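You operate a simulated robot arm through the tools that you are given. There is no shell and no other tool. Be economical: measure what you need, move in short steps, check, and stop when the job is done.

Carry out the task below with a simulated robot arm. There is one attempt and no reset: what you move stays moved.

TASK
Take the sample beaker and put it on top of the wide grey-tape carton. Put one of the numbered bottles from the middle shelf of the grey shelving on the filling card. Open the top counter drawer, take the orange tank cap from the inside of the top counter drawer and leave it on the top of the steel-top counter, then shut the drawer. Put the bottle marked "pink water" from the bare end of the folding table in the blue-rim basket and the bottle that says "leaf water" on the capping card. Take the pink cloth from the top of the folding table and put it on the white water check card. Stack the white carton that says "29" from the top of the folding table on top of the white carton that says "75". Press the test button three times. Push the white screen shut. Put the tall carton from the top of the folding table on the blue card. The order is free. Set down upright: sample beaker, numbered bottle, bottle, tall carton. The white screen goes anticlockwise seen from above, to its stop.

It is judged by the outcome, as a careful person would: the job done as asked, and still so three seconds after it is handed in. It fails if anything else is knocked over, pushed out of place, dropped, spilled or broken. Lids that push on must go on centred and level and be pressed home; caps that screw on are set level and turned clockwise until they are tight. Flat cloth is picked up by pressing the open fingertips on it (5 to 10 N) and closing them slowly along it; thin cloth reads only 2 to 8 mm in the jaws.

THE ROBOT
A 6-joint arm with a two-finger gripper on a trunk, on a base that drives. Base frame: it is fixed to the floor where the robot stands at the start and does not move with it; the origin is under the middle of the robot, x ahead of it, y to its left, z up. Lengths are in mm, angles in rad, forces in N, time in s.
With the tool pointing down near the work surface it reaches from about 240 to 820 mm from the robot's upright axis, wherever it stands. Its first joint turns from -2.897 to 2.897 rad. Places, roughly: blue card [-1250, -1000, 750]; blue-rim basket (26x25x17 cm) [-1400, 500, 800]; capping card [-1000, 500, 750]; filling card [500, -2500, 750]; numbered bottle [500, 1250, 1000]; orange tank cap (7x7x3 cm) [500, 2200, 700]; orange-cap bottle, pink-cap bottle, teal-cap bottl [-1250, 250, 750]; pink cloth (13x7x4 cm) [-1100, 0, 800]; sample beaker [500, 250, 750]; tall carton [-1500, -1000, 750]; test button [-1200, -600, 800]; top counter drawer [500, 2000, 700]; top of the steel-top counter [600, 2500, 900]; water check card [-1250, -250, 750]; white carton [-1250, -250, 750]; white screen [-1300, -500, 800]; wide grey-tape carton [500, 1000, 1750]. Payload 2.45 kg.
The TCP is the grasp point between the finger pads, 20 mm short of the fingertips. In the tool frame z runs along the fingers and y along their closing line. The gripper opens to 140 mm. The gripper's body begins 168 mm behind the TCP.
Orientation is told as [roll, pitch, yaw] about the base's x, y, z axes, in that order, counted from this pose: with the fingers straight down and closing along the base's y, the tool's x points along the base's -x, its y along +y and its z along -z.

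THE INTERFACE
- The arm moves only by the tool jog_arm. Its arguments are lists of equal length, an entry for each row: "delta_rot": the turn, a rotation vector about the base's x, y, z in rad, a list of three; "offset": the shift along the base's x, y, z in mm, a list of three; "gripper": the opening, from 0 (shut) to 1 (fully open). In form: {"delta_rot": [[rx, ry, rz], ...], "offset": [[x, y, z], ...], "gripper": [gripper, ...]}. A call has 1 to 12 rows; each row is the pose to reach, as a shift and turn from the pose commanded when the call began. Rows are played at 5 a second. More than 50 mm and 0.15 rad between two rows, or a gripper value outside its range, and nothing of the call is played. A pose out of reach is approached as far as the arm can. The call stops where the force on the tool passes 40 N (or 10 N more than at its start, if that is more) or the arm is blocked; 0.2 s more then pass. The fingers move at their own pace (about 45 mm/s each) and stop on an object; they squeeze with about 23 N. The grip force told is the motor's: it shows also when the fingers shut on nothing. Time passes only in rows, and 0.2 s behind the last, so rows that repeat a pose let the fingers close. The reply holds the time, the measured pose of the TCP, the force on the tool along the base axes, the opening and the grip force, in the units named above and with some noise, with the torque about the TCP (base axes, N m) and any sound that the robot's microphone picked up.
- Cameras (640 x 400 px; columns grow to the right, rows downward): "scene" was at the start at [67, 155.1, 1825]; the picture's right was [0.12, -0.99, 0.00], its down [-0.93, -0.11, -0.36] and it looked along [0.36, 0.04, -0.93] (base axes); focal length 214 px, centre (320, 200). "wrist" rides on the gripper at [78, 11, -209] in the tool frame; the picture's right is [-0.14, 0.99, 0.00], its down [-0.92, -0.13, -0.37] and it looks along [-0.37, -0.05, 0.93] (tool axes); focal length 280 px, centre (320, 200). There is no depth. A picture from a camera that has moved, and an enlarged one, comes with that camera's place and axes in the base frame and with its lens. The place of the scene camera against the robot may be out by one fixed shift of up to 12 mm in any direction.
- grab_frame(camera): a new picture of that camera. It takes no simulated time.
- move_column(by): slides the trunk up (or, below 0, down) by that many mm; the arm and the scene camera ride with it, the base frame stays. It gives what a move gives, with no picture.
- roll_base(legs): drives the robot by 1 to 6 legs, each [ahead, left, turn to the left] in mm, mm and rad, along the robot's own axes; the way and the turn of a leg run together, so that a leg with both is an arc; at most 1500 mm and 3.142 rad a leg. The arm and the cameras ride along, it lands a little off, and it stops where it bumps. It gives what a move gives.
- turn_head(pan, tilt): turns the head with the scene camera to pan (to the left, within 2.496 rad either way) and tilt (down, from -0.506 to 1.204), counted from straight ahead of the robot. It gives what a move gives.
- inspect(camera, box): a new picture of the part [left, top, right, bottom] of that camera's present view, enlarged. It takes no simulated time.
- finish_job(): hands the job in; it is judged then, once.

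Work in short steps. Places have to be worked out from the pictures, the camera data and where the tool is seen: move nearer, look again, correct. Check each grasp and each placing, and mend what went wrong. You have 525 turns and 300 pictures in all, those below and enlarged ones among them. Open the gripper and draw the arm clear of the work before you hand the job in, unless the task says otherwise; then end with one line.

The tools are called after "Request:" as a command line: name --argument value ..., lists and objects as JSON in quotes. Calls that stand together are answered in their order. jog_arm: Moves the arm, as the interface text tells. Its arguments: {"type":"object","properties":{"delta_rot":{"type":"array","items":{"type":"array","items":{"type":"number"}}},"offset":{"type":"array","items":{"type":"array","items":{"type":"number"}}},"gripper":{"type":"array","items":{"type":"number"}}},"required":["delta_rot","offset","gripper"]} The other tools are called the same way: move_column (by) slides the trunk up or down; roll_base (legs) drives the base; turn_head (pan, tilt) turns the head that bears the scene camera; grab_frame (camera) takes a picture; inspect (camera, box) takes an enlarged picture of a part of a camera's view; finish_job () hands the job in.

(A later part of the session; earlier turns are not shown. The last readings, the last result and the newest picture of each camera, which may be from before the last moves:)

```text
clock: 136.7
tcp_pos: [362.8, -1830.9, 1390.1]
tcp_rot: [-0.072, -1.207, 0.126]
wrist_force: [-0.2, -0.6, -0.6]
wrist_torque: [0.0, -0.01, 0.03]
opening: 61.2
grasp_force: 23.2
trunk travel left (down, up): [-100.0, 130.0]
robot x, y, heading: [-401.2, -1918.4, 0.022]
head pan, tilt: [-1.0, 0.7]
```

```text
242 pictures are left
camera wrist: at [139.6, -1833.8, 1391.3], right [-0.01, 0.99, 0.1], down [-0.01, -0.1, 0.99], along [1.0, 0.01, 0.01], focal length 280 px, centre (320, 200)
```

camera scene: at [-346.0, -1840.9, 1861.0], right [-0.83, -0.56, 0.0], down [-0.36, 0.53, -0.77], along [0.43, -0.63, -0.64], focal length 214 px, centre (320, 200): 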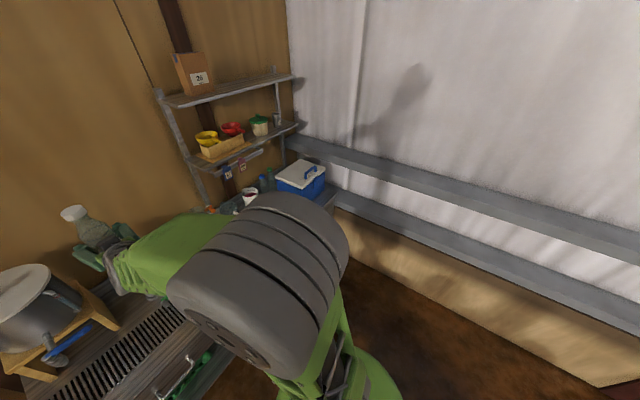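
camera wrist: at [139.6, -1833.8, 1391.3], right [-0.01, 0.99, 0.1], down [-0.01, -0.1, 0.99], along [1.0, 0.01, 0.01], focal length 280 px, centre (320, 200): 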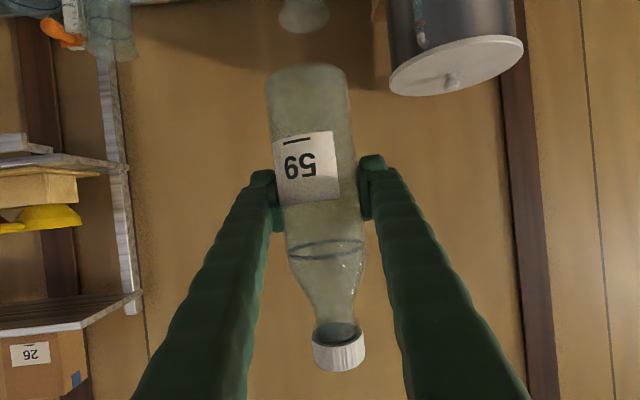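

Rack is far back (x≈800). Drive right 430 more and look again.

Request:
roll_base --legs '[[0, -430, -0.02]]'

Request:
turn_head --pan 0.1 --tilt 0.9

Request:
grab_frame --camera "scene"

Request:
turn_head --pan -0.5 --tilt 0.9

Request:
grab_frame --camera "scene"

```text
clock: 141.1
tcp_pos: [371.5, -2280.3, 1390.6]
tcp_rot: [-0.072, -1.208, 0.113]
wrist_force: [-0.6, 0.1, -0.3]
wrist_torque: [0.0, 0.02, 0.02]
opening: 61.2
grasp_force: 23.0
trunk travel left (down, up): [-100.0, 130.0]
robot x, y, heading: [-393.9, -2355.6, 0.007]
head pan, tilt: [-1.0, 0.7]
```

```text
clock: 142.4
tcp_pos: [371.1, -2280.2, 1389.9]
tcp_rot: [-0.072, -1.21, 0.116]
wrist_force: [0.2, 0.0, -1.6]
wrist_torque: [0.02, -0.05, 0.02]
opening: 61.0
grasp_force: 23.5
trunk travel left (down, up): [-100.0, 130.0]
robot x, y, heading: [-394.7, -2357.5, 0.011]
head pan, tilt: [0.099, 0.901]
```

```text
241 pictures are left
camera scene: at [-309.9, -2200.6, 1844.8], right [0.11, -0.99, 0.0], down [-0.78, -0.08, -0.62], along [0.62, 0.07, -0.78], focal length 214 px, centre (320, 200)
```

scene: 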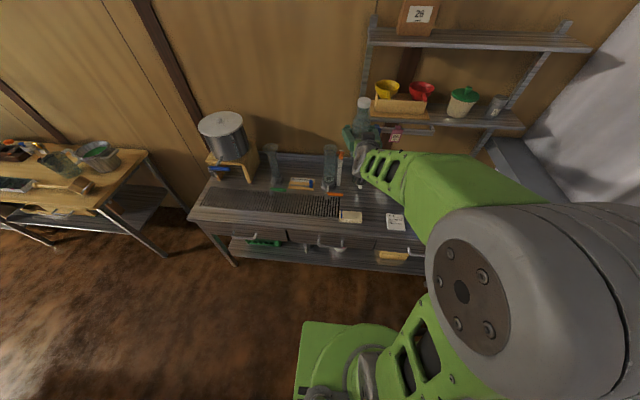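

```text
clock: 143.4
tcp_pos: [370.3, -2278.7, 1389.5]
tcp_rot: [-0.071, -1.209, 0.114]
wrist_force: [0.3, 0.0, 0.0]
wrist_torque: [-0.01, 0.02, 0.0]
opening: 61.1
grasp_force: 22.5
trunk travel left (down, up): [-100.0, 130.0]
robot x, y, heading: [-394.7, -2357.3, 0.01]
head pan, tilt: [-0.499, 0.901]
```

```text
240 pictures are left
camera scene: at [-318.4, -2244.2, 1844.8], right [-0.47, -0.88, 0.0], down [-0.69, 0.37, -0.62], along [0.55, -0.29, -0.78], focal length 214 px, centre (320, 200)
```

scene: 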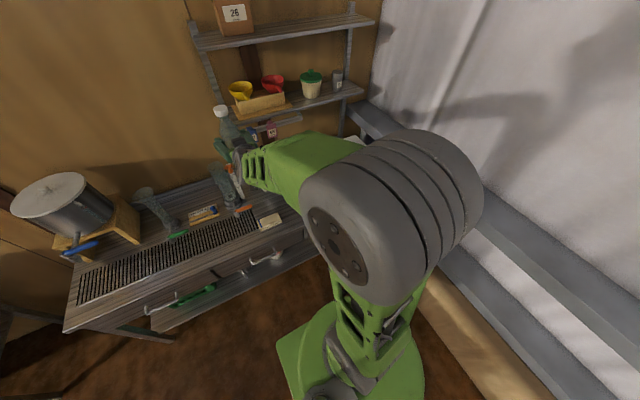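

Two cards: yellow and white. Zoom to read them.

Request:
turn_head --pan 0.1 --tilt 0.9

Request:
inspect --camera "scene" --box '[320, 180, 432, 250]'

Request:
inspect --camera "scene" --box '[180, 90, 436, 250]'

```text
clock: 144.4
tcp_pos: [370.8, -2279.2, 1390.5]
tcp_rot: [-0.072, -1.211, 0.113]
wrist_force: [0.7, -0.3, -0.6]
wrist_torque: [0.0, 0.01, 0.0]
opening: 61.1
grasp_force: 22.5
trunk travel left (down, up): [-100.0, 130.0]
robot x, y, heading: [-392.0, -2359.2, 0.008]
head pan, tilt: [0.099, 0.901]
```

```text
5.71 times, centred on (376, 215) of scene
camera zoom: at [-309.9, -2200.6, 1844.8], right [0.11, -0.99, 0.0], down [-0.78, -0.08, -0.62], along [0.62, 0.07, -0.78], focal length 1226 px, centre (0, 114)
```

zoom: 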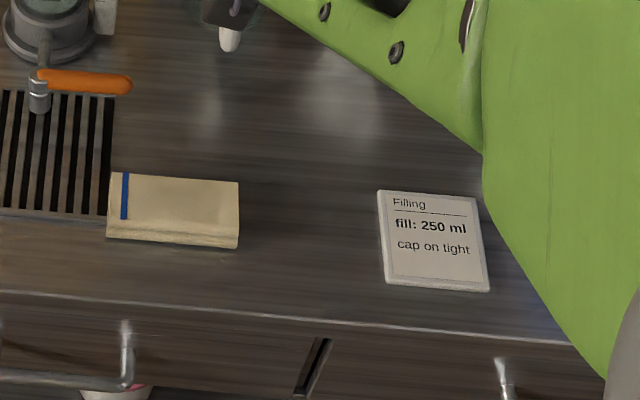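

```text
2.50 times, centred on (308, 170) of scene
camera zoom: at [-309.9, -2200.6, 1844.8], right [0.11, -0.99, 0.0], down [-0.78, -0.08, -0.62], along [0.62, 0.07, -0.78], focal length 536 px, centre (350, 275)
```

zoom: 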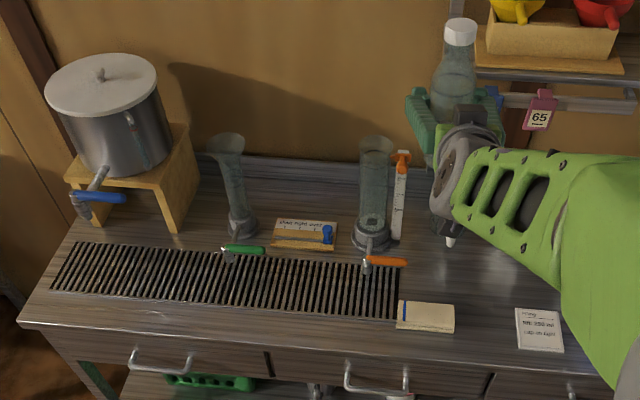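

The filling card is near (390,−2548), counter z≈830. Move the arm right over it at height, then descend part-way.

Request:
jog_arm --delta_rot '[[0, 0, 0], [0, 0, 0], [0, 0, 0], [0, 0, 0], [0, 0, 0], [0, 0, 0], [0, 0, -0.04], [0, 0, -0.04], [0, 0, -0.04], [0, 0, -0.04], [0, 0, -0.04], [0, 0, -0.04]]' --offset '[[0, -30, 0], [0, -75, 0], [0, -120, 0], [0, -165, 0], [0, -210, 0], [0, -250, -10], [0, -266, -45], [0, -266, -90], [5, -266, -135], [10, -266, -180], [15, -266, -225], [20, -266, -260]]' --gripper '[0.3, 0.3, 0.3, 0.3, 0.3, 0.3, 0.3, 0.3, 0.3, 0.3, 0.3, 0.3]'

Request:
grab_frame --camera "wrist"

Request:
grab_frame --camera "scene"

```text
clock: 147.0
tcp_pos: [393.2, -2546.1, 1130.5]
tcp_rot: [-0.075, -1.21, 0.078]
wrist_force: [-0.7, 0.3, -0.7]
wrist_torque: [-0.03, 0.02, -0.03]
opening: 60.9
grasp_force: 22.8
trunk travel left (down, up): [-100.0, 130.0]
robot x, y, heading: [-396.6, -2357.3, 0.008]
head pan, tilt: [0.099, 0.901]
```

```text
237 pictures are left
camera wrist: at [169.0, -2536.9, 1130.4], right [0.04, 0.99, 0.1], down [-0.02, -0.1, 0.99], along [1.0, -0.04, 0.01], focal length 280 px, centre (320, 200)
```

wrist: 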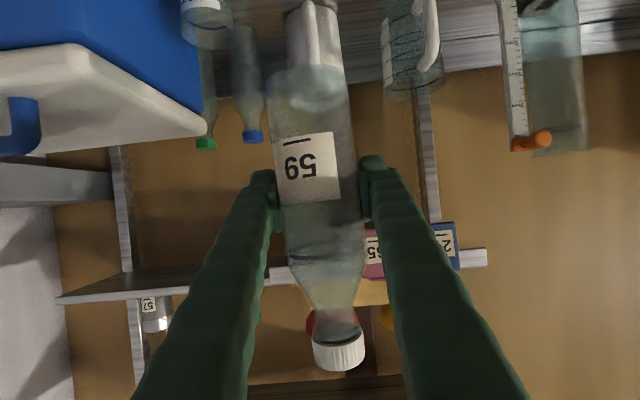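

```text
236 pictures are left
camera scene: at [-309.2, -2200.8, 1844.7], right [0.11, -0.99, 0.0], down [-0.78, -0.08, -0.62], along [0.62, 0.07, -0.78], focal length 214 px, centre (320, 200)
```

scene: 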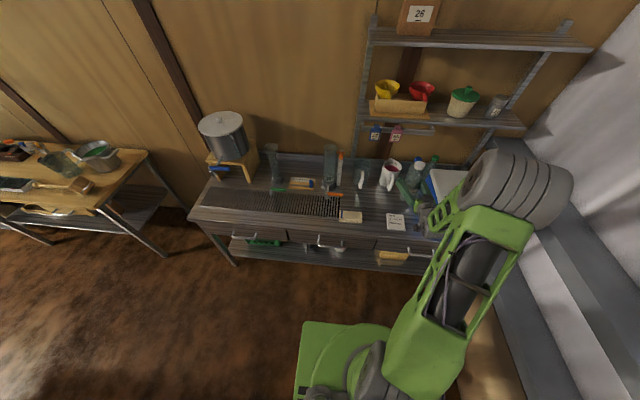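

Descend to z≈970 so the card comes into the wrist view.

Request:
jog_arm --delta_rot '[[0, 0, 0], [0, 0, 0], [0, 0, 0], [0, 0, 0]]' --offset '[[0, 0, -45], [0, 0, -90], [0, 0, -135], [0, 0, -160]]' --gripper '[0.3, 0.3, 0.3, 0.3]'

Request:
grab_frame --camera "wrist"

Request:
inspect --camera "scene" --box '[340, 150, 452, 220]'

```text
clock: 148.0
tcp_pos: [392.6, -2546.0, 966.5]
tcp_rot: [-0.073, -1.21, 0.074]
wrist_force: [-0.1, 0.0, -0.6]
wrist_torque: [0.03, -0.01, 0.02]
opening: 60.8
grasp_force: 23.6
trunk travel left (down, up): [-100.0, 130.0]
robot x, y, heading: [-394.7, -2355.2, 0.007]
head pan, tilt: [0.099, 0.901]
```

```text
235 pictures are left
camera wrist: at [168.3, -2535.6, 967.5], right [0.04, 0.99, 0.1], down [-0.02, -0.1, 0.99], along [1.0, -0.04, 0.01], focal length 280 px, centre (320, 200)
```

wrist: 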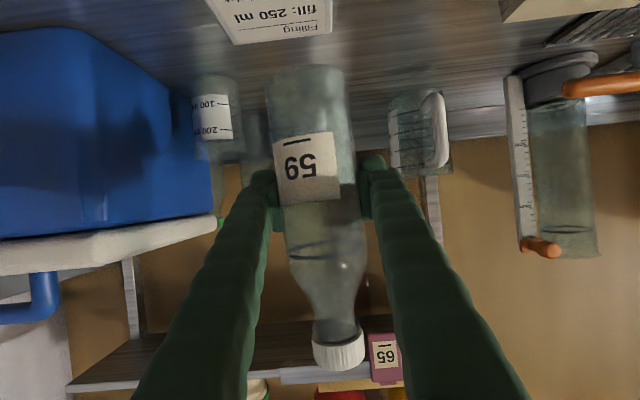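

```text
5.71 times, centred on (396, 185) of scene
camera zoom: at [-309.4, -2200.8, 1844.8], right [0.11, -0.99, 0.0], down [-0.78, -0.08, -0.62], along [0.62, 0.07, -0.78], focal length 1226 px, centre (-114, 286)
```

zoom: 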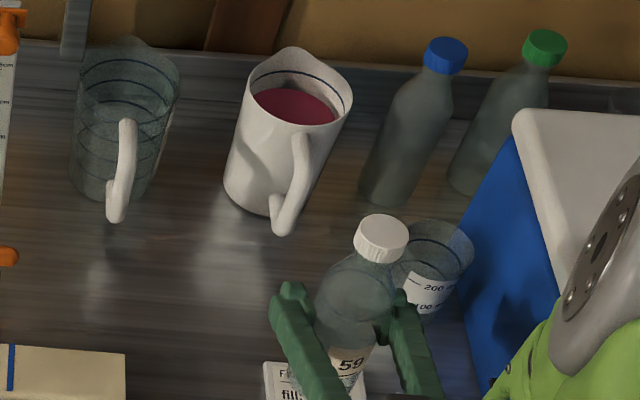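

Card centre ≈(408,−2571), surface z≈795. Zoom the wrist view to judge the bottle's tilt in the grip.

Request:
inspect --camera "wrist" --box '[180, 40, 436, 200]'

Request:
inspect --camera "wrist" --box '[180, 220, 436, 380]'

```text
2.50 times, centred on (308, 120) of wrist
camera zoom: at [168.3, -2535.6, 967.5], right [0.04, 0.99, 0.1], down [-0.02, -0.1, 0.99], along [1.0, -0.04, 0.01], focal length 701 px, centre (350, 400)
```

zoom: 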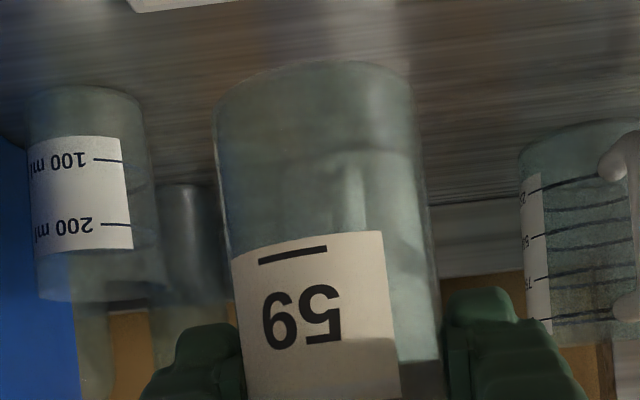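

```text
2.50 times, centred on (308, 300) of wrist
camera zoom: at [168.3, -2535.6, 967.5], right [0.04, 0.99, 0.1], down [-0.02, -0.1, 0.99], along [1.0, -0.04, 0.01], focal length 701 px, centre (350, -50)
```

zoom: 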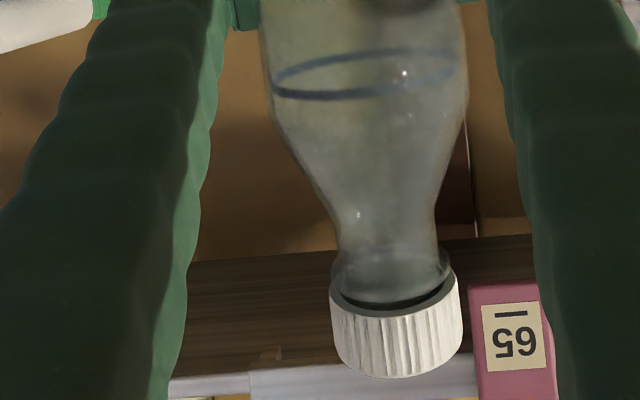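

Bottle leans ~3° (top away) and sits ~8 mm behind the TCP. Correct pitch, align over the card and descend to just above it.

Request:
jog_arm --delta_rot '[[0, -0.02, 0], [0, -0.05, 0], [0, -0.05, 0], [0, -0.05, 0]]' --offset '[[8, -8, 0], [20, -20, -10], [24, -25, -35], [24, -25, -58]]' --gripper '[0.3, 0.3, 0.3, 0.3]'

Request:
grab_frame --camera "wrist"

Request:
inspect --camera "scene" --box '[340, 165, 452, 235]'

```text
clock: 149.0
tcp_pos: [413.8, -2568.9, 912.2]
tcp_rot: [-0.085, -1.259, 0.087]
wrist_force: [0.0, -0.1, -1.1]
wrist_torque: [0.01, -0.01, -0.01]
opening: 61.0
grasp_force: 23.6
trunk travel left (down, up): [-100.0, 130.0]
robot x, y, heading: [-393.6, -2358.9, 0.006]
head pan, tilt: [0.099, 0.901]
```

```text
231 pictures are left
camera wrist: at [190.7, -2560.5, 902.1], right [0.04, 0.99, 0.1], down [-0.07, -0.1, 0.99], along [1.0, -0.04, 0.06], focal length 280 px, centre (320, 200)
```

wrist: 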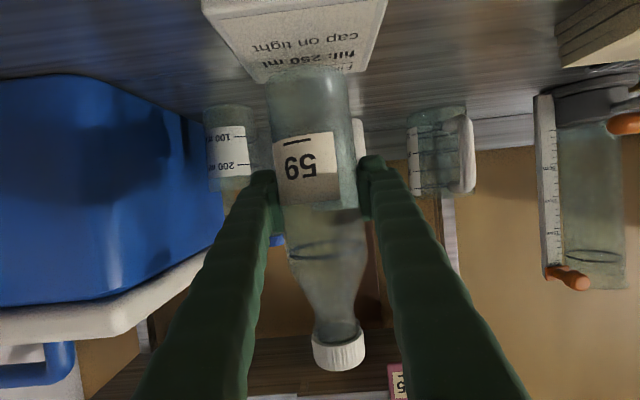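

```text
5.71 times, centred on (396, 200) of scene
camera zoom: at [-309.7, -2200.6, 1844.8], right [0.11, -0.99, 0.0], down [-0.78, -0.08, -0.62], along [0.62, 0.07, -0.78], focal length 1226 px, centre (-114, 200)
```

zoom: 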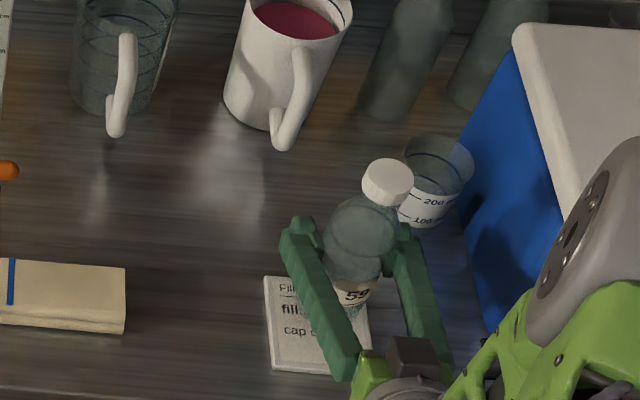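

Well aligned over the card (centre ≈(412,−2572)). Lower in small steps.

Request:
jog_arm --delta_rot '[[0, 0, 0], [0, 0, 0], [0, 0, 0], [0, 0, 0]]' --offset '[[0, -2, -3], [0, -2, -6], [0, -2, -9], [0, -2, -12]]' --gripper '[0.3, 0.3, 0.3, 0.3]'

Request:
jog_arm --delta_rot '[[0, 0, 0], [0, 0, 0], [0, 0, 0]]' --offset '[[0, 0, -2], [0, 0, -4], [0, 0, -5]]' --gripper '[0.3, 0.3, 0.3]'

Request:
jog_arm --delta_rot '[[0, 0, 0], [0, 0, 0], [0, 0, 0]]' --offset '[[0, 0, -2], [0, 0, -4], [0, 0, -5]]' --gripper '[0.3, 0.3, 0.3]'

```text
clock: 150.0
tcp_pos: [415.4, -2573.7, 899.8]
tcp_rot: [-0.085, -1.258, 0.086]
wrist_force: [0.7, 0.0, -0.1]
wrist_torque: [0.03, 0.03, 0.0]
opening: 60.8
grasp_force: 23.2
trunk travel left (down, up): [-100.0, 130.0]
robot x, y, heading: [-398.1, -2357.5, 0.008]
head pan, tilt: [0.099, 0.901]
```

```text
clock: 150.8
tcp_pos: [416.1, -2573.6, 897.3]
tcp_rot: [-0.089, -1.262, 0.089]
wrist_force: [-1.5, -0.9, 6.2]
wrist_torque: [0.03, 0.36, -0.02]
opening: 60.7
grasp_force: 22.7
trunk travel left (down, up): [-100.0, 130.0]
robot x, y, heading: [-393.4, -2355.3, 0.007]
head pan, tilt: [0.099, 0.901]
```

```text
clock: 151.6
tcp_pos: [414.8, -2572.7, 891.6]
tcp_rot: [-0.089, -1.26, 0.088]
wrist_force: [1.3, -2.1, 19.6]
wrist_torque: [0.01, 0.3, 0.07]
opening: 60.7
grasp_force: 23.3
trunk travel left (down, up): [-100.0, 130.0]
robot x, y, heading: [-391.3, -2355.0, 0.009]
head pan, tilt: [0.099, 0.901]
```

Bottle is on the card and pressed (19.6 N). Relieve slightly and open.

Request:
jog_arm --delta_rot '[[0, 0, 0], [0, 0, 0], [0, 0, 0], [0, 0, 0], [0, 0, 0], [0, 0, 0]]' --offset '[[0, 0, 2], [0, 0, 2], [0, 0, 2], [0, 0, 2], [0, 0, 2], [0, 0, 2]]' --gripper '[0.3, 0.42, 0.47, 0.55, 0.65, 0.7]'

Request:
grab_frame --camera "wrist"

```text
clock: 153.0
tcp_pos: [415.5, -2573.3, 891.6]
tcp_rot: [-0.084, -1.258, 0.085]
wrist_force: [0.2, -0.3, 0.1]
wrist_torque: [-0.04, 0.0, -0.03]
opening: 98.0
grasp_force: 0.0
trunk travel left (down, up): [-100.0, 130.0]
robot x, y, heading: [-396.0, -2357.6, 0.009]
head pan, tilt: [0.099, 0.901]
```

```text
229 pictures are left
camera wrist: at [191.9, -2563.5, 881.9], right [0.04, 0.99, 0.11], down [-0.07, -0.1, 0.99], along [1.0, -0.04, 0.06], focal length 280 px, centre (320, 200)
```

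wrist: 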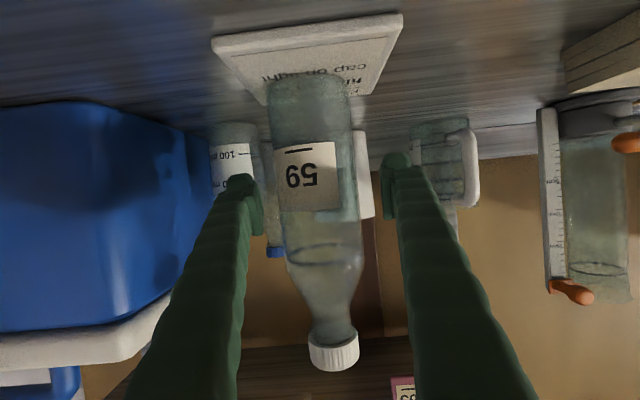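

Bottle 59 stands on the card. Drive back 220 and check.

Request:
roll_base --legs '[[-220, 0, 0]]'

Request:
grab_frame --camera "wrist"

Request:
inspect --camera "scene" --box '[320, 110, 448, 190]'

```text
clock: 154.7
tcp_pos: [194.9, -2571.6, 892.0]
tcp_rot: [-0.086, -1.26, 0.089]
wrist_force: [-1.5, 0.0, -0.6]
wrist_torque: [-0.01, 0.01, 0.01]
opening: 98.2
grasp_force: 0.0
trunk travel left (down, up): [-100.0, 130.0]
robot x, y, heading: [-615.8, -2358.1, 0.014]
head pan, tilt: [0.099, 0.901]
```

```text
228 pictures are left
camera wrist: at [-29.3, -2563.3, 882.3], right [0.03, 0.99, 0.11], down [-0.07, -0.1, 0.99], along [1.0, -0.04, 0.06], focal length 280 px, centre (320, 200)
```

wrist: 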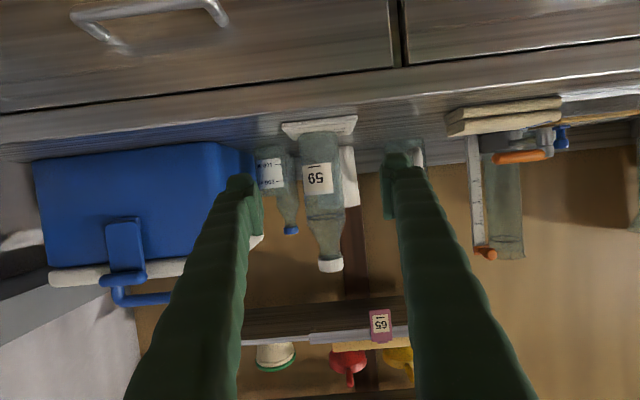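

```text
5.00 times, centred on (384, 150) of scene
camera zoom: at [-533.3, -2202.4, 1844.9], right [0.11, -0.99, 0.0], down [-0.78, -0.09, -0.62], along [0.62, 0.07, -0.78], focal length 1072 px, centre (0, 450)
```

zoom: 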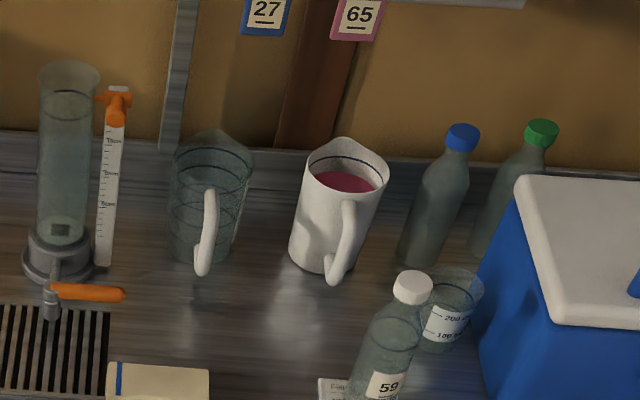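

Done there. Next, the folding table: raise the hand, turn left by π in this open area, and return to the corridor facing the table.

Request:
jog_arm --delta_rot '[[0, 0, 0], [0, 0, 0], [0, 0, 0], [0, 0, 0], [0, 0, 0], [0, 0, 0], [0, 0, 0], [0, 0, 0]]' --offset '[[0, 40, 40], [0, 80, 80], [0, 110, 120], [0, 140, 160], [0, 170, 200], [0, 200, 240], [0, 220, 280], [0, 230, 320]]' --gripper '[0.7, 0.7, 0.7, 0.7, 0.7, 0.7, 0.7, 0.7]'

Request:
roll_base --legs '[[0, 0, 1.57], [0, 0, 1.57]]'

Request:
turn_head --pan -0.6 --tilt 0.5

Request:
grab_frame --camera "scene"

```text
refused: row 1 steps farther than a row can; nothing moved
```

```text
clock: 160.5
tcp_pos: [-791.4, -1536.5, 891.8]
tcp_rot: [-0.077, -1.259, 2.108]
wrist_force: [4.9, 5.8, -2.1]
wrist_torque: [-0.01, -0.1, -0.27]
opening: 93.1
grasp_force: 0.1
trunk travel left (down, up): [-100.0, 130.0]
robot x, y, heading: [-620.7, -2357.5, 2.064]
head pan, tilt: [0.099, 0.901]
stopped in leg 2: the force on the tool passed its limit at 88 N (the readings are from after the stop); the commanded pose is now the measured one
```

```text
clock: 161.6
tcp_pos: [-793.3, -1538.8, 892.4]
tcp_rot: [-0.075, -1.259, 2.111]
wrist_force: [9.9, 6.8, 0.1]
wrist_torque: [0.0, 0.05, -0.13]
opening: 89.9
grasp_force: 0.1
trunk travel left (down, up): [-100.0, 130.0]
robot x, y, heading: [-618.0, -2360.3, 2.065]
head pan, tilt: [-0.6, 0.499]
```

```text
226 pictures are left
camera scene: at [-732.8, -2317.2, 1878.7], right [0.99, -0.11, 0.0], down [-0.05, -0.48, -0.88], along [0.09, 0.87, -0.48], focal length 214 px, centre (320, 200)
```

scene: 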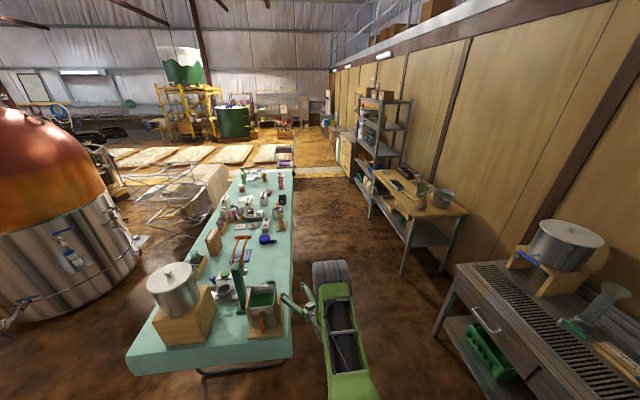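

The raise was refused and the turn made the hand touch something at the table's end. Back off by turning right slightly and inspect.

Request:
inspect --camera "scene" --box '[200, 240, 360, 340]'

Request:
roll_base --legs '[[0, 0, -0.25]]'

Request:
turn_head --pan -0.35 --tilt 0.5

Request:
inspect --camera "scene" --box '[160, 200, 400, 350]'

```text
4.00 times, centred on (280, 290) of scene
camera zoom: at [-732.8, -2317.2, 1878.7], right [0.99, -0.11, 0.0], down [-0.05, -0.48, -0.88], along [0.09, 0.87, -0.48], focal length 858 px, centre (480, -160)
```

zoom: 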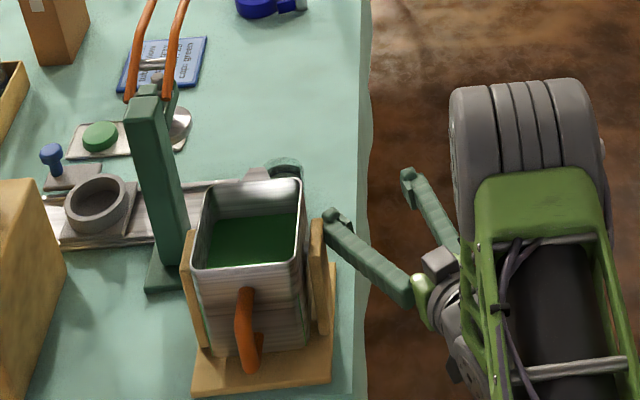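

```text
clock: 162.8
tcp_pos: [-592.2, -1520.2, 891.6]
tcp_rot: [-0.078, -1.257, 1.87]
wrist_force: [0.5, 0.6, -0.1]
wrist_torque: [0.02, -0.01, 0.03]
opening: 98.0
grasp_force: 0.1
trunk travel left (down, up): [-100.0, 130.0]
robot x, y, heading: [-618.0, -2359.7, 1.822]
head pan, tilt: [-0.6, 0.499]
```

```text
clock: 163.6
tcp_pos: [-593.1, -1519.9, 891.3]
tcp_rot: [-0.079, -1.257, 1.872]
wrist_force: [0.4, -0.8, -0.2]
wrist_torque: [0.02, 0.0, -0.06]
opening: 98.1
grasp_force: 0.0
trunk travel left (down, up): [-100.0, 130.0]
robot x, y, heading: [-615.8, -2358.2, 1.828]
head pan, tilt: [-0.351, 0.499]
```

```text
2.67 times, centred on (280, 275) of scene
camera zoom: at [-744.5, -2285.5, 1878.7], right [0.99, -0.1, 0.0], down [-0.05, -0.48, -0.88], along [0.09, 0.87, -0.48], focal length 572 px, centre (427, 0)
```

zoom: 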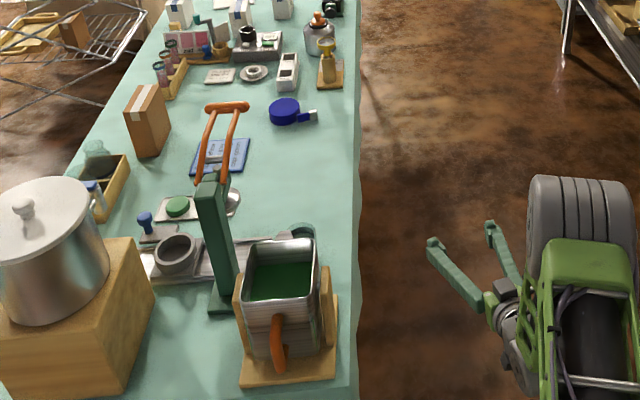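

The stand with the green-liquid can looks upright and unspilled. Now raise the arm (small steps) before any further driving.

Request:
jog_arm --delta_rot '[[0, 0, 0], [0, 0, 0], [0, 0, 0], [0, 0, 0], [0, 0, 0], [0, 0, 0], [0, 0, 0], [0, 0, 0], [0, 0, 0], [0, 0, 0]]' --offset '[[0, 0, 45], [0, 0, 90], [0, 0, 135], [0, 0, 180], [0, 0, 225], [0, 0, 270], [0, 0, 315], [0, 0, 360], [0, 0, 400], [0, 0, 440]]' --gripper '[0.7, 0.7, 0.7, 0.7, 0.7, 0.7, 0.7, 0.7, 0.7, 0.7]'

```text
clock: 165.8
tcp_pos: [-591.5, -1520.1, 1333.8]
tcp_rot: [-0.079, -1.256, 1.872]
wrist_force: [0.2, -0.2, 0.0]
wrist_torque: [0.0, 0.0, -0.01]
opening: 98.2
grasp_force: 0.1
trunk travel left (down, up): [-100.0, 130.0]
robot x, y, heading: [-617.9, -2357.5, 1.822]
head pan, tilt: [-0.351, 0.499]
```

Arm at z≈1334. Turn to face +y, sidestep to mid-corridor, drive to y≈−1080.

Request:
roll_base --legs '[[0, 0, -0.25], [0, -240, 0], [1280, 0, 0]]'

```text
clock: 175.3
tcp_pos: [-124.7, -309.4, 1332.9]
tcp_rot: [-0.076, -1.256, 1.604]
wrist_force: [-0.2, -0.2, 0.3]
wrist_torque: [0.05, -0.01, -0.01]
opening: 98.0
grasp_force: 0.0
trunk travel left (down, up): [-100.0, 130.0]
robot x, y, heading: [-368.7, -1112.3, 1.557]
head pan, tilt: [-0.351, 0.499]
```

Now turn left to face the table.

Request:
roll_base --legs '[[0, 0, 1.585]]'

Request:
turn_head --pan 0.0 --tilt 0.75

Request:
grab_frame --camera "scene"

Request:
grab_frame --camera "wrist"

```text
clock: 179.5
tcp_pos: [-1171.2, -861.5, 1333.5]
tcp_rot: [-0.078, -1.257, -3.114]
wrist_force: [0.7, 0.8, 0.7]
wrist_torque: [0.0, 0.0, 0.02]
opening: 97.9
grasp_force: 0.0
trunk travel left (down, up): [-100.0, 130.0]
robot x, y, heading: [-367.3, -1111.9, 3.122]
head pan, tilt: [-0.351, 0.499]
```

```text
clock: 180.3
tcp_pos: [-1171.7, -862.3, 1333.2]
tcp_rot: [-0.077, -1.257, -3.113]
wrist_force: [-0.3, -0.2, 1.4]
wrist_torque: [0.01, 0.02, -0.02]
opening: 98.1
grasp_force: 0.1
trunk travel left (down, up): [-100.0, 130.0]
robot x, y, heading: [-370.5, -1112.4, 3.121]
head pan, tilt: [0.0, 0.75]
```

```text
223 pictures are left
camera scene: at [-463.4, -1242.7, 1856.7], right [0.02, 1.0, 0.0], down [0.68, -0.01, -0.73], along [-0.73, 0.02, -0.68], focal length 214 px, centre (320, 200)
```

scene: 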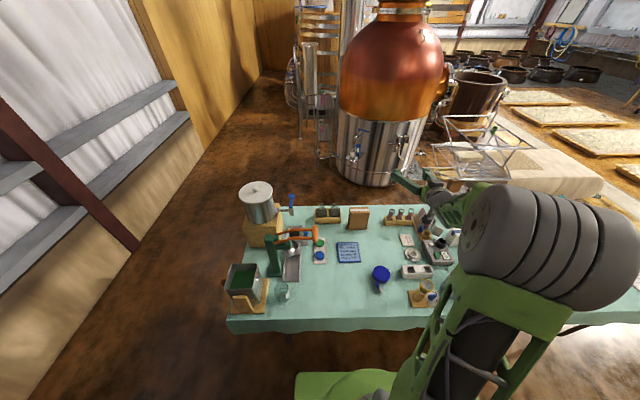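

```text
222 pictures are left
camera wrist: at [-949.7, -882.7, 1323.3], right [-0.09, -0.99, 0.11], down [0.07, 0.1, 0.99], along [-0.99, 0.09, 0.06], focal length 280 px, centre (320, 200)
```

wrist: 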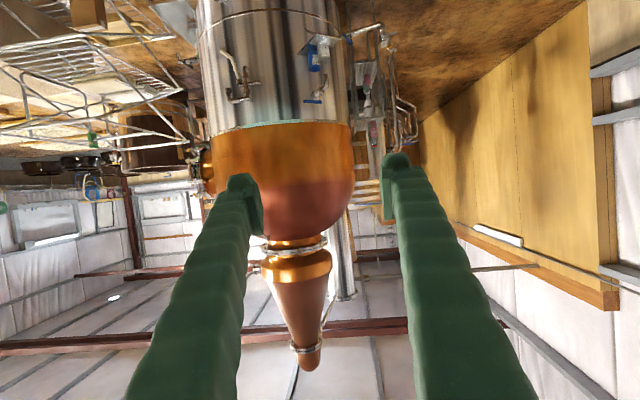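

Good view of the table's far end. Zoom on the carton and cards.

Request:
inspect --camera "scene" --box '[220, 190, 460, 340]'

Request:
inspect --camera "scene" --box '[300, 195, 412, 265]'

```text
2.67 times, centred on (340, 265) of scene
camera zoom: at [-463.4, -1242.7, 1856.7], right [0.02, 1.0, 0.0], down [0.68, -0.01, -0.73], along [-0.73, 0.02, -0.68], focal length 572 px, centre (267, 27)
```

zoom: 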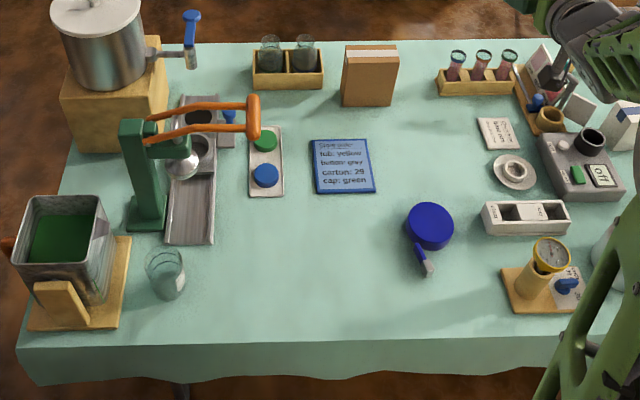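

```text
5.71 times, centred on (356, 230) of scene
camera zoom: at [-463.4, -1242.7, 1856.7], right [0.02, 1.0, 0.0], down [0.68, -0.01, -0.73], along [-0.73, 0.02, -0.68], focal length 1226 px, centre (114, 29)
```

zoom: 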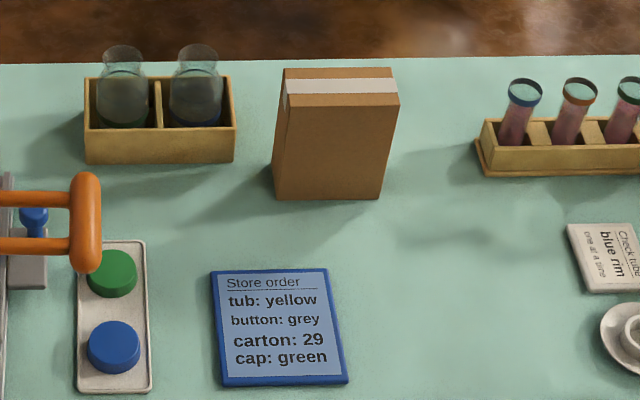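

Carton ≈118 (y)×58 (x)×147, centre ≈(−1366,−967); blue card centre ≈(−1170,−1038). Move ahead 90 and lower the hand in front of the carton.

Request:
roll_base --legs '[[90, 0, 0.02]]'

Request:
jog_arm --delta_rot '[[-0.012, 0, 0.02], [-0.024, 0, 0.04], [-0.024, 0, 0.04], [-0.024, 0, 0.04], [-0.024, 0, 0.04], [-0.024, 0, 0.04], [-0.024, 0, 0.04], [-0.024, 0, 0.04], [-0.024, 0, 0.04], [-0.024, 0, 0.04]]' --offset '[[25, -20, 0], [50, -40, 0], [70, -60, -30], [70, -80, -65], [70, -100, -105], [70, -105, -150], [70, -105, -195], [70, -105, -240], [70, -105, -285], [70, -105, -330]]' --gripper '[0.98, 0.98, 0.98, 0.98, 0.98, 0.98, 0.98, 0.98, 0.98, 0.98]'

Request:
grab_frame --camera "wrist"

Request:
grab_frame --camera "scene"

```text
clock: 181.4
tcp_pos: [-1267.6, -876.8, 1332.2]
tcp_rot: [-0.075, -1.254, -3.093]
wrist_force: [-0.3, 0.1, -0.1]
wrist_torque: [0.01, -0.01, -0.01]
opening: 98.1
grasp_force: 0.1
trunk travel left (down, up): [-100.0, 130.0]
robot x, y, heading: [-455.4, -1113.0, 3.141]
head pan, tilt: [0.0, 0.75]
```

```text
clock: 183.6
tcp_pos: [-1195.9, -979.6, 1003.2]
tcp_rot: [0.002, -1.259, -3.13]
wrist_force: [0.0, 0.7, -0.6]
wrist_torque: [-0.06, -0.02, -0.02]
opening: 137.2
grasp_force: 0.1
trunk travel left (down, up): [-100.0, 130.0]
robot x, y, heading: [-459.9, -1112.4, 3.142]
head pan, tilt: [0.0, 0.75]
```

```text
219 pictures are left
camera wrist: at [-973.8, -988.2, 993.3], right [-0.03, -0.99, 0.13], down [0.07, 0.13, 0.99], along [-1.0, 0.04, 0.06], focal length 280 px, centre (320, 200)
```

wrist: 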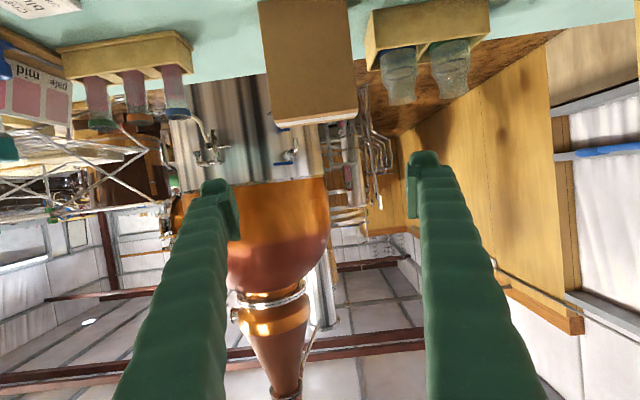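

```text
218 pictures are left
camera scene: at [-552.3, -1243.4, 1856.6], right [0.0, 1.0, 0.0], down [0.68, 0.0, -0.73], along [-0.73, 0.0, -0.68], focal length 214 px, centre (320, 200)
```

scene: 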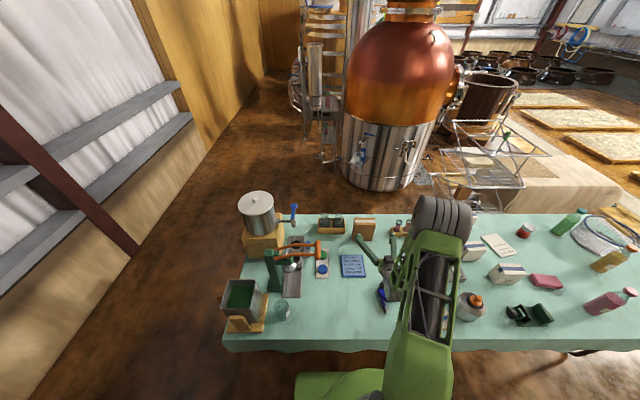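

Aligned with the carton (y≈−978). Lower to grip height.

Request:
jog_arm --delta_rot '[[0, 0, 0], [0, 0, 0], [0, 0, 0], [0, 0, 0]]' --offset '[[0, 0, -40], [0, 0, -80], [0, 0, -115], [0, 0, -128]]' --gripper '[1, 1, 1, 1]'

Request:
grab_frame --camera "wrist"

```text
clock: 184.6
tcp_pos: [-1197.4, -982.1, 874.1]
tcp_rot: [0.001, -1.257, -3.131]
wrist_force: [0.5, 0.5, -0.4]
wrist_torque: [0.0, 0.01, 0.04]
opening: 140.3
grasp_force: 0.1
trunk travel left (down, up): [-100.0, 130.0]
robot x, y, heading: [-460.0, -1113.0, 3.138]
head pan, tilt: [0.0, 0.75]
```

```text
217 pictures are left
camera wrist: at [-975.7, -989.6, 865.0], right [-0.03, -0.99, 0.13], down [0.07, 0.13, 0.99], along [-1.0, 0.04, 0.06], focal length 280 px, centre (320, 200)
```

wrist: 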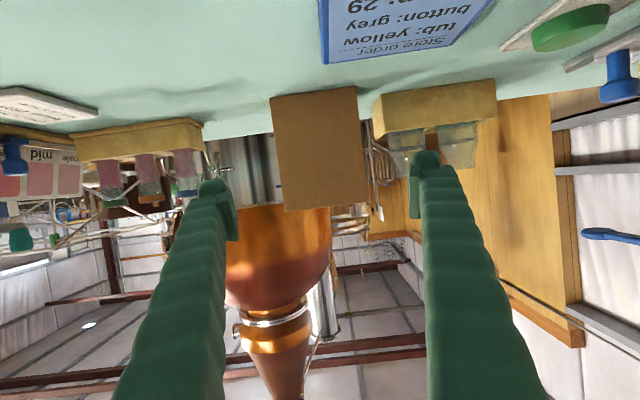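

Carton front ≈ x −1366, table z≈745, centred on the hand. Advance 140 first and check clearance.

Request:
jog_arm --delta_rot '[[0, 0, 0], [0, 0, 0], [0, 0, 0], [0, 0, 0]]' --offset '[[-40, 0, 0], [-80, 0, 0], [-120, 0, 0], [-140, 0, 0]]' --gripper '[1, 1, 1, 1]'

Request:
grab_frame --camera "wrist"

```text
clock: 185.6
tcp_pos: [-1336.3, -983.4, 870.7]
tcp_rot: [0.001, -1.258, -3.13]
wrist_force: [0.0, -0.2, -0.6]
wrist_torque: [0.03, 0.0, 0.0]
opening: 139.9
grasp_force: 0.1
trunk travel left (down, up): [-100.0, 130.0]
robot x, y, heading: [-461.9, -1112.3, 3.143]
head pan, tilt: [0.0, 0.75]
```

```text
216 pictures are left
camera wrist: at [-1113.8, -990.9, 862.6], right [-0.03, -0.99, 0.13], down [0.06, 0.13, 0.99], along [-1.0, 0.04, 0.06], focal length 280 px, centre (320, 200)
```

wrist: 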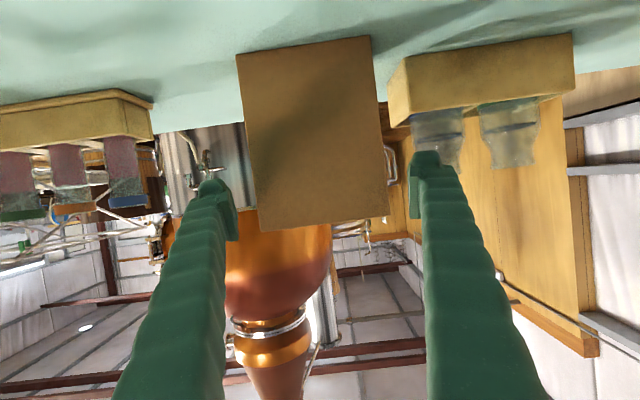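

Still centred; front face at ≈−1356. Advance 45 more.

Request:
jog_arm --delta_rot '[[0, 0, 0], [0, 0, 0]]' --offset '[[-23, 1, 0], [-45, 2, 2]]' --gripper '[1, 1]'

Request:
grab_frame --camera "wrist"

```text
clock: 186.2
tcp_pos: [-1382.8, -980.4, 873.5]
tcp_rot: [0.0, -1.256, -3.128]
wrist_force: [-0.8, 0.2, 0.4]
wrist_torque: [0.02, 0.01, -0.01]
opening: 139.7
grasp_force: 0.0
trunk travel left (down, up): [-100.0, 130.0]
robot x, y, heading: [-460.3, -1111.0, 3.143]
head pan, tilt: [0.0, 0.75]
```

```text
215 pictures are left
camera wrist: at [-1160.1, -988.4, 864.2], right [-0.03, -0.99, 0.13], down [0.06, 0.13, 0.99], along [-1.0, 0.04, 0.06], focal length 280 px, centre (320, 200)
```

wrist: 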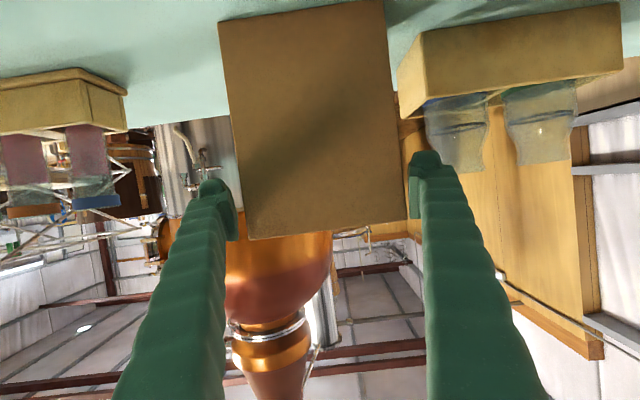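

Fingers straddle it; close.

Request:
jog_arm --delta_rot '[[0, 0, 0], [0, 0, 0], [0, 0, 0], [0, 0, 0]]' --offset '[[0, 0, 0], [0, 0, 0], [0, 0, 0], [0, 0, 0]]' --gripper '[0.85, 0.75, 0.7, 0.7]'

Request:
jog_arm --delta_rot '[[0, 0, 0], [0, 0, 0], [0, 0, 0], [0, 0, 0]]' --offset '[[0, 0, 5], [0, 0, 15], [0, 0, 28], [0, 0, 40]]' --gripper '[0.65, 0.65, 0.65, 0.65]'

Request:
grab_frame --camera "wrist"

```text
clock: 187.2
tcp_pos: [-1381.2, -980.9, 874.8]
tcp_rot: [0.001, -1.259, -3.127]
wrist_force: [-0.3, -1.6, 0.1]
wrist_torque: [-0.04, 0.06, 0.03]
opening: 130.8
grasp_force: 23.5
trunk travel left (down, up): [-100.0, 130.0]
robot x, y, heading: [-458.8, -1114.1, 3.136]
head pan, tilt: [0.0, 0.75]
```

```text
clock: 188.2
tcp_pos: [-1383.5, -978.4, 916.7]
tcp_rot: [0.002, -1.257, -3.127]
wrist_force: [0.9, -0.5, -2.3]
wrist_torque: [0.0, -0.05, 0.02]
opening: 130.6
grasp_force: 23.2
trunk travel left (down, up): [-100.0, 130.0]
robot x, y, heading: [-456.3, -1113.1, 3.139]
head pan, tilt: [0.0, 0.75]
```

```text
214 pictures are left
camera wrist: at [-1160.3, -987.2, 907.0], right [-0.03, -0.99, 0.13], down [0.06, 0.13, 0.99], along [-1.0, 0.04, 0.06], focal length 280 px, centre (320, 200)
```

wrist: 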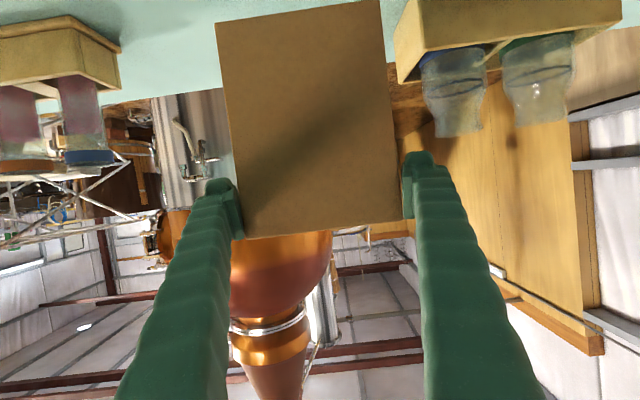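

Carton held (131 mm wide, gripped by the finger ends). Lift a little more, draw it back toward the card and look.

Request:
jog_arm --delta_rot '[[0, 0, 0], [0, 0, 0], [0, 0, 0], [0, 0, 0], [0, 0, 0], [0, 0, 0], [0, 0, 0]]' --offset '[[0, 0, 25], [10, 0, 50], [45, 0, 60], [85, -20, 60], [125, -40, 60], [160, -60, 60], [180, -70, 60]]' --gripper '[0.65, 0.65, 0.65, 0.65, 0.65, 0.65, 0.65]'

Request:
grab_frame --camera "wrist"

Request:
inspect --camera "scene" --box '[280, 200, 440, 300]'

```text
clock: 189.8
tcp_pos: [-1197.5, -1046.8, 974.9]
tcp_rot: [0.001, -1.257, -3.128]
wrist_force: [0.0, -0.7, -3.1]
wrist_torque: [0.04, -0.03, -0.04]
opening: 130.7
grasp_force: 23.1
trunk travel left (down, up): [-100.0, 130.0]
robot x, y, heading: [-462.2, -1112.8, 3.137]
head pan, tilt: [0.0, 0.75]
```

```text
213 pictures are left
camera wrist: at [-975.6, -1055.0, 965.9], right [-0.03, -0.99, 0.13], down [0.07, 0.13, 0.99], along [-1.0, 0.04, 0.06], focal length 280 px, centre (320, 200)
```

wrist: 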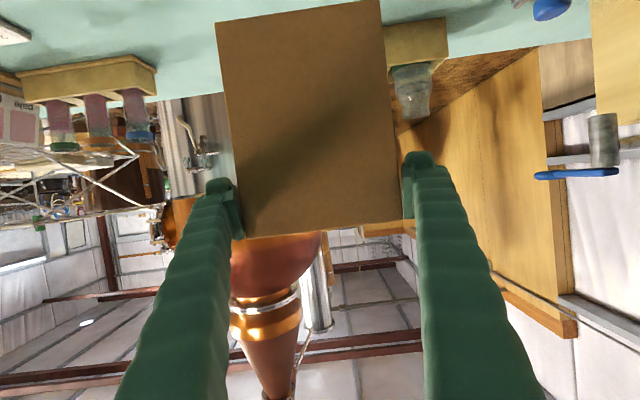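

```text
4.00 times, centred on (360, 250) of scene
camera zoom: at [-551.8, -1243.8, 1856.7], right [0.0, 1.0, 0.0], down [0.68, 0.0, -0.73], along [-0.73, 0.0, -0.68], focal length 858 px, centre (160, 0)
```

zoom: 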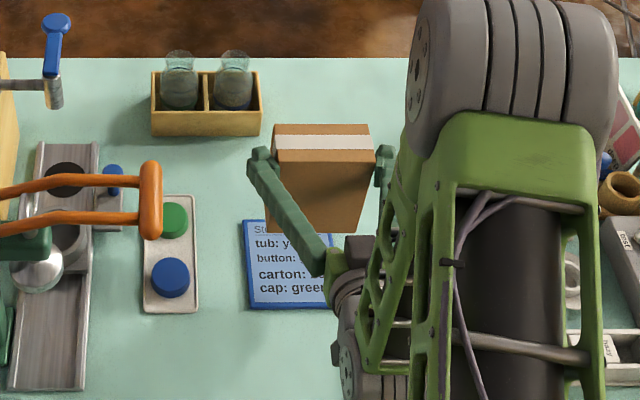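

Card centre ≈(−1203,−1057). Shift +23 x, −10 y and lower near the card.

Request:
jog_arm --delta_rot '[[0, 0, 0], [0, 0, 0], [0, 0, 0], [0, 0, 0]]' --offset '[[12, -5, -10], [23, -10, -30], [23, -10, -58], [23, -10, -78]]' --gripper '[0.65, 0.65, 0.65, 0.65]'

Request:
inspect --camera "scene" --box '[310, 230, 422, 300]'

Request:
grab_frame --camera "wrist"

```text
clock: 190.8
tcp_pos: [-1178.7, -1059.1, 897.2]
tcp_rot: [-0.001, -1.258, -3.129]
wrist_force: [-0.1, -1.0, -2.3]
wrist_torque: [0.0, -0.03, 0.01]
opening: 130.3
grasp_force: 23.0
trunk travel left (down, up): [-100.0, 130.0]
robot x, y, heading: [-459.1, -1113.9, 3.138]
head pan, tilt: [0.0, 0.75]
```

```text
5.71 times, centred on (366, 265) of scene
camera zoom: at [-552.2, -1243.6, 1856.7], right [0.0, 1.0, 0.0], down [0.68, 0.0, -0.73], along [-0.73, 0.0, -0.68], focal length 1226 px, centre (57, -171)
```

zoom: 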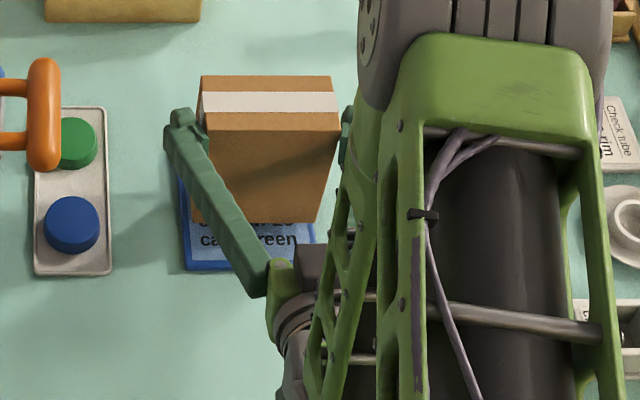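

```text
210 pictures are left
camera wrist: at [-955.9, -1067.0, 888.3], right [-0.03, -0.99, 0.13], down [0.07, 0.13, 0.99], along [-1.0, 0.04, 0.06], focal length 280 px, centre (320, 200)
```

wrist: 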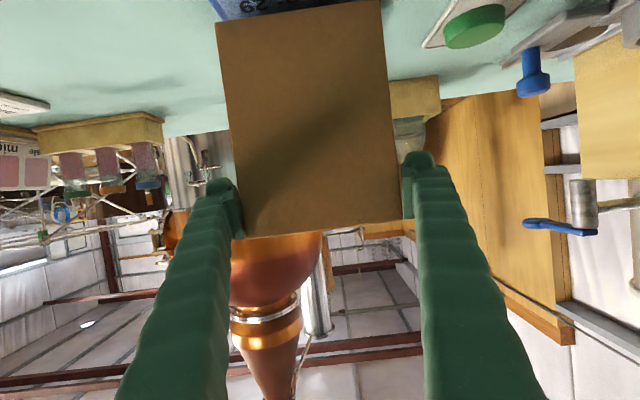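

Nearly perfect over the card; nudge +6 x, −4 y and lower to contact.

Request:
jog_arm --delta_rot '[[0, 0, 0], [0, 0, 0], [0, 0, 0], [0, 0, 0]]' --offset '[[3, -2, -3], [6, -4, -6], [6, -4, -9], [6, -4, -12]]' --gripper '[0.65, 0.65, 0.65, 0.65]'

Request:
jog_arm --delta_rot '[[0, 0, 0], [0, 0, 0], [0, 0, 0]]' --offset '[[0, 0, -2], [0, 0, -4], [0, 0, -5]]' --gripper '[0.65, 0.65, 0.65]'

Request:
jog_arm --delta_rot '[[0, 0, 0], [0, 0, 0], [0, 0, 0]]' --offset '[[0, 0, -2], [0, 0, -4], [0, 0, -5]]' --gripper '[0.65, 0.65, 0.65]'

```text
clock: 191.8
tcp_pos: [-1172.3, -1063.2, 885.2]
tcp_rot: [0.003, -1.259, -3.129]
wrist_force: [-0.1, 0.9, -3.1]
wrist_torque: [0.02, -0.04, 0.0]
opening: 130.5
grasp_force: 23.3
trunk travel left (down, up): [-100.0, 130.0]
robot x, y, heading: [-459.5, -1113.3, 3.14]
head pan, tilt: [0.0, 0.75]
```

```text
clock: 192.6
tcp_pos: [-1172.8, -1064.0, 883.4]
tcp_rot: [-0.002, -1.26, -3.126]
wrist_force: [2.2, 1.4, 5.2]
wrist_torque: [0.64, 0.07, -0.18]
opening: 130.2
grasp_force: 22.6
trunk travel left (down, up): [-100.0, 130.0]
robot x, y, heading: [-458.9, -1114.3, 3.138]
head pan, tilt: [0.0, 0.75]
```

```text
clock: 193.4
tcp_pos: [-1171.4, -1062.3, 879.2]
tcp_rot: [0.003, -1.262, -3.128]
wrist_force: [7.4, -2.4, 23.0]
wrist_torque: [-0.05, -0.12, 0.07]
opening: 129.1
grasp_force: 22.8
trunk travel left (down, up): [-100.0, 130.0]
robot x, y, heading: [-457.0, -1114.3, 3.138]
head pan, tilt: [0.0, 0.75]
```

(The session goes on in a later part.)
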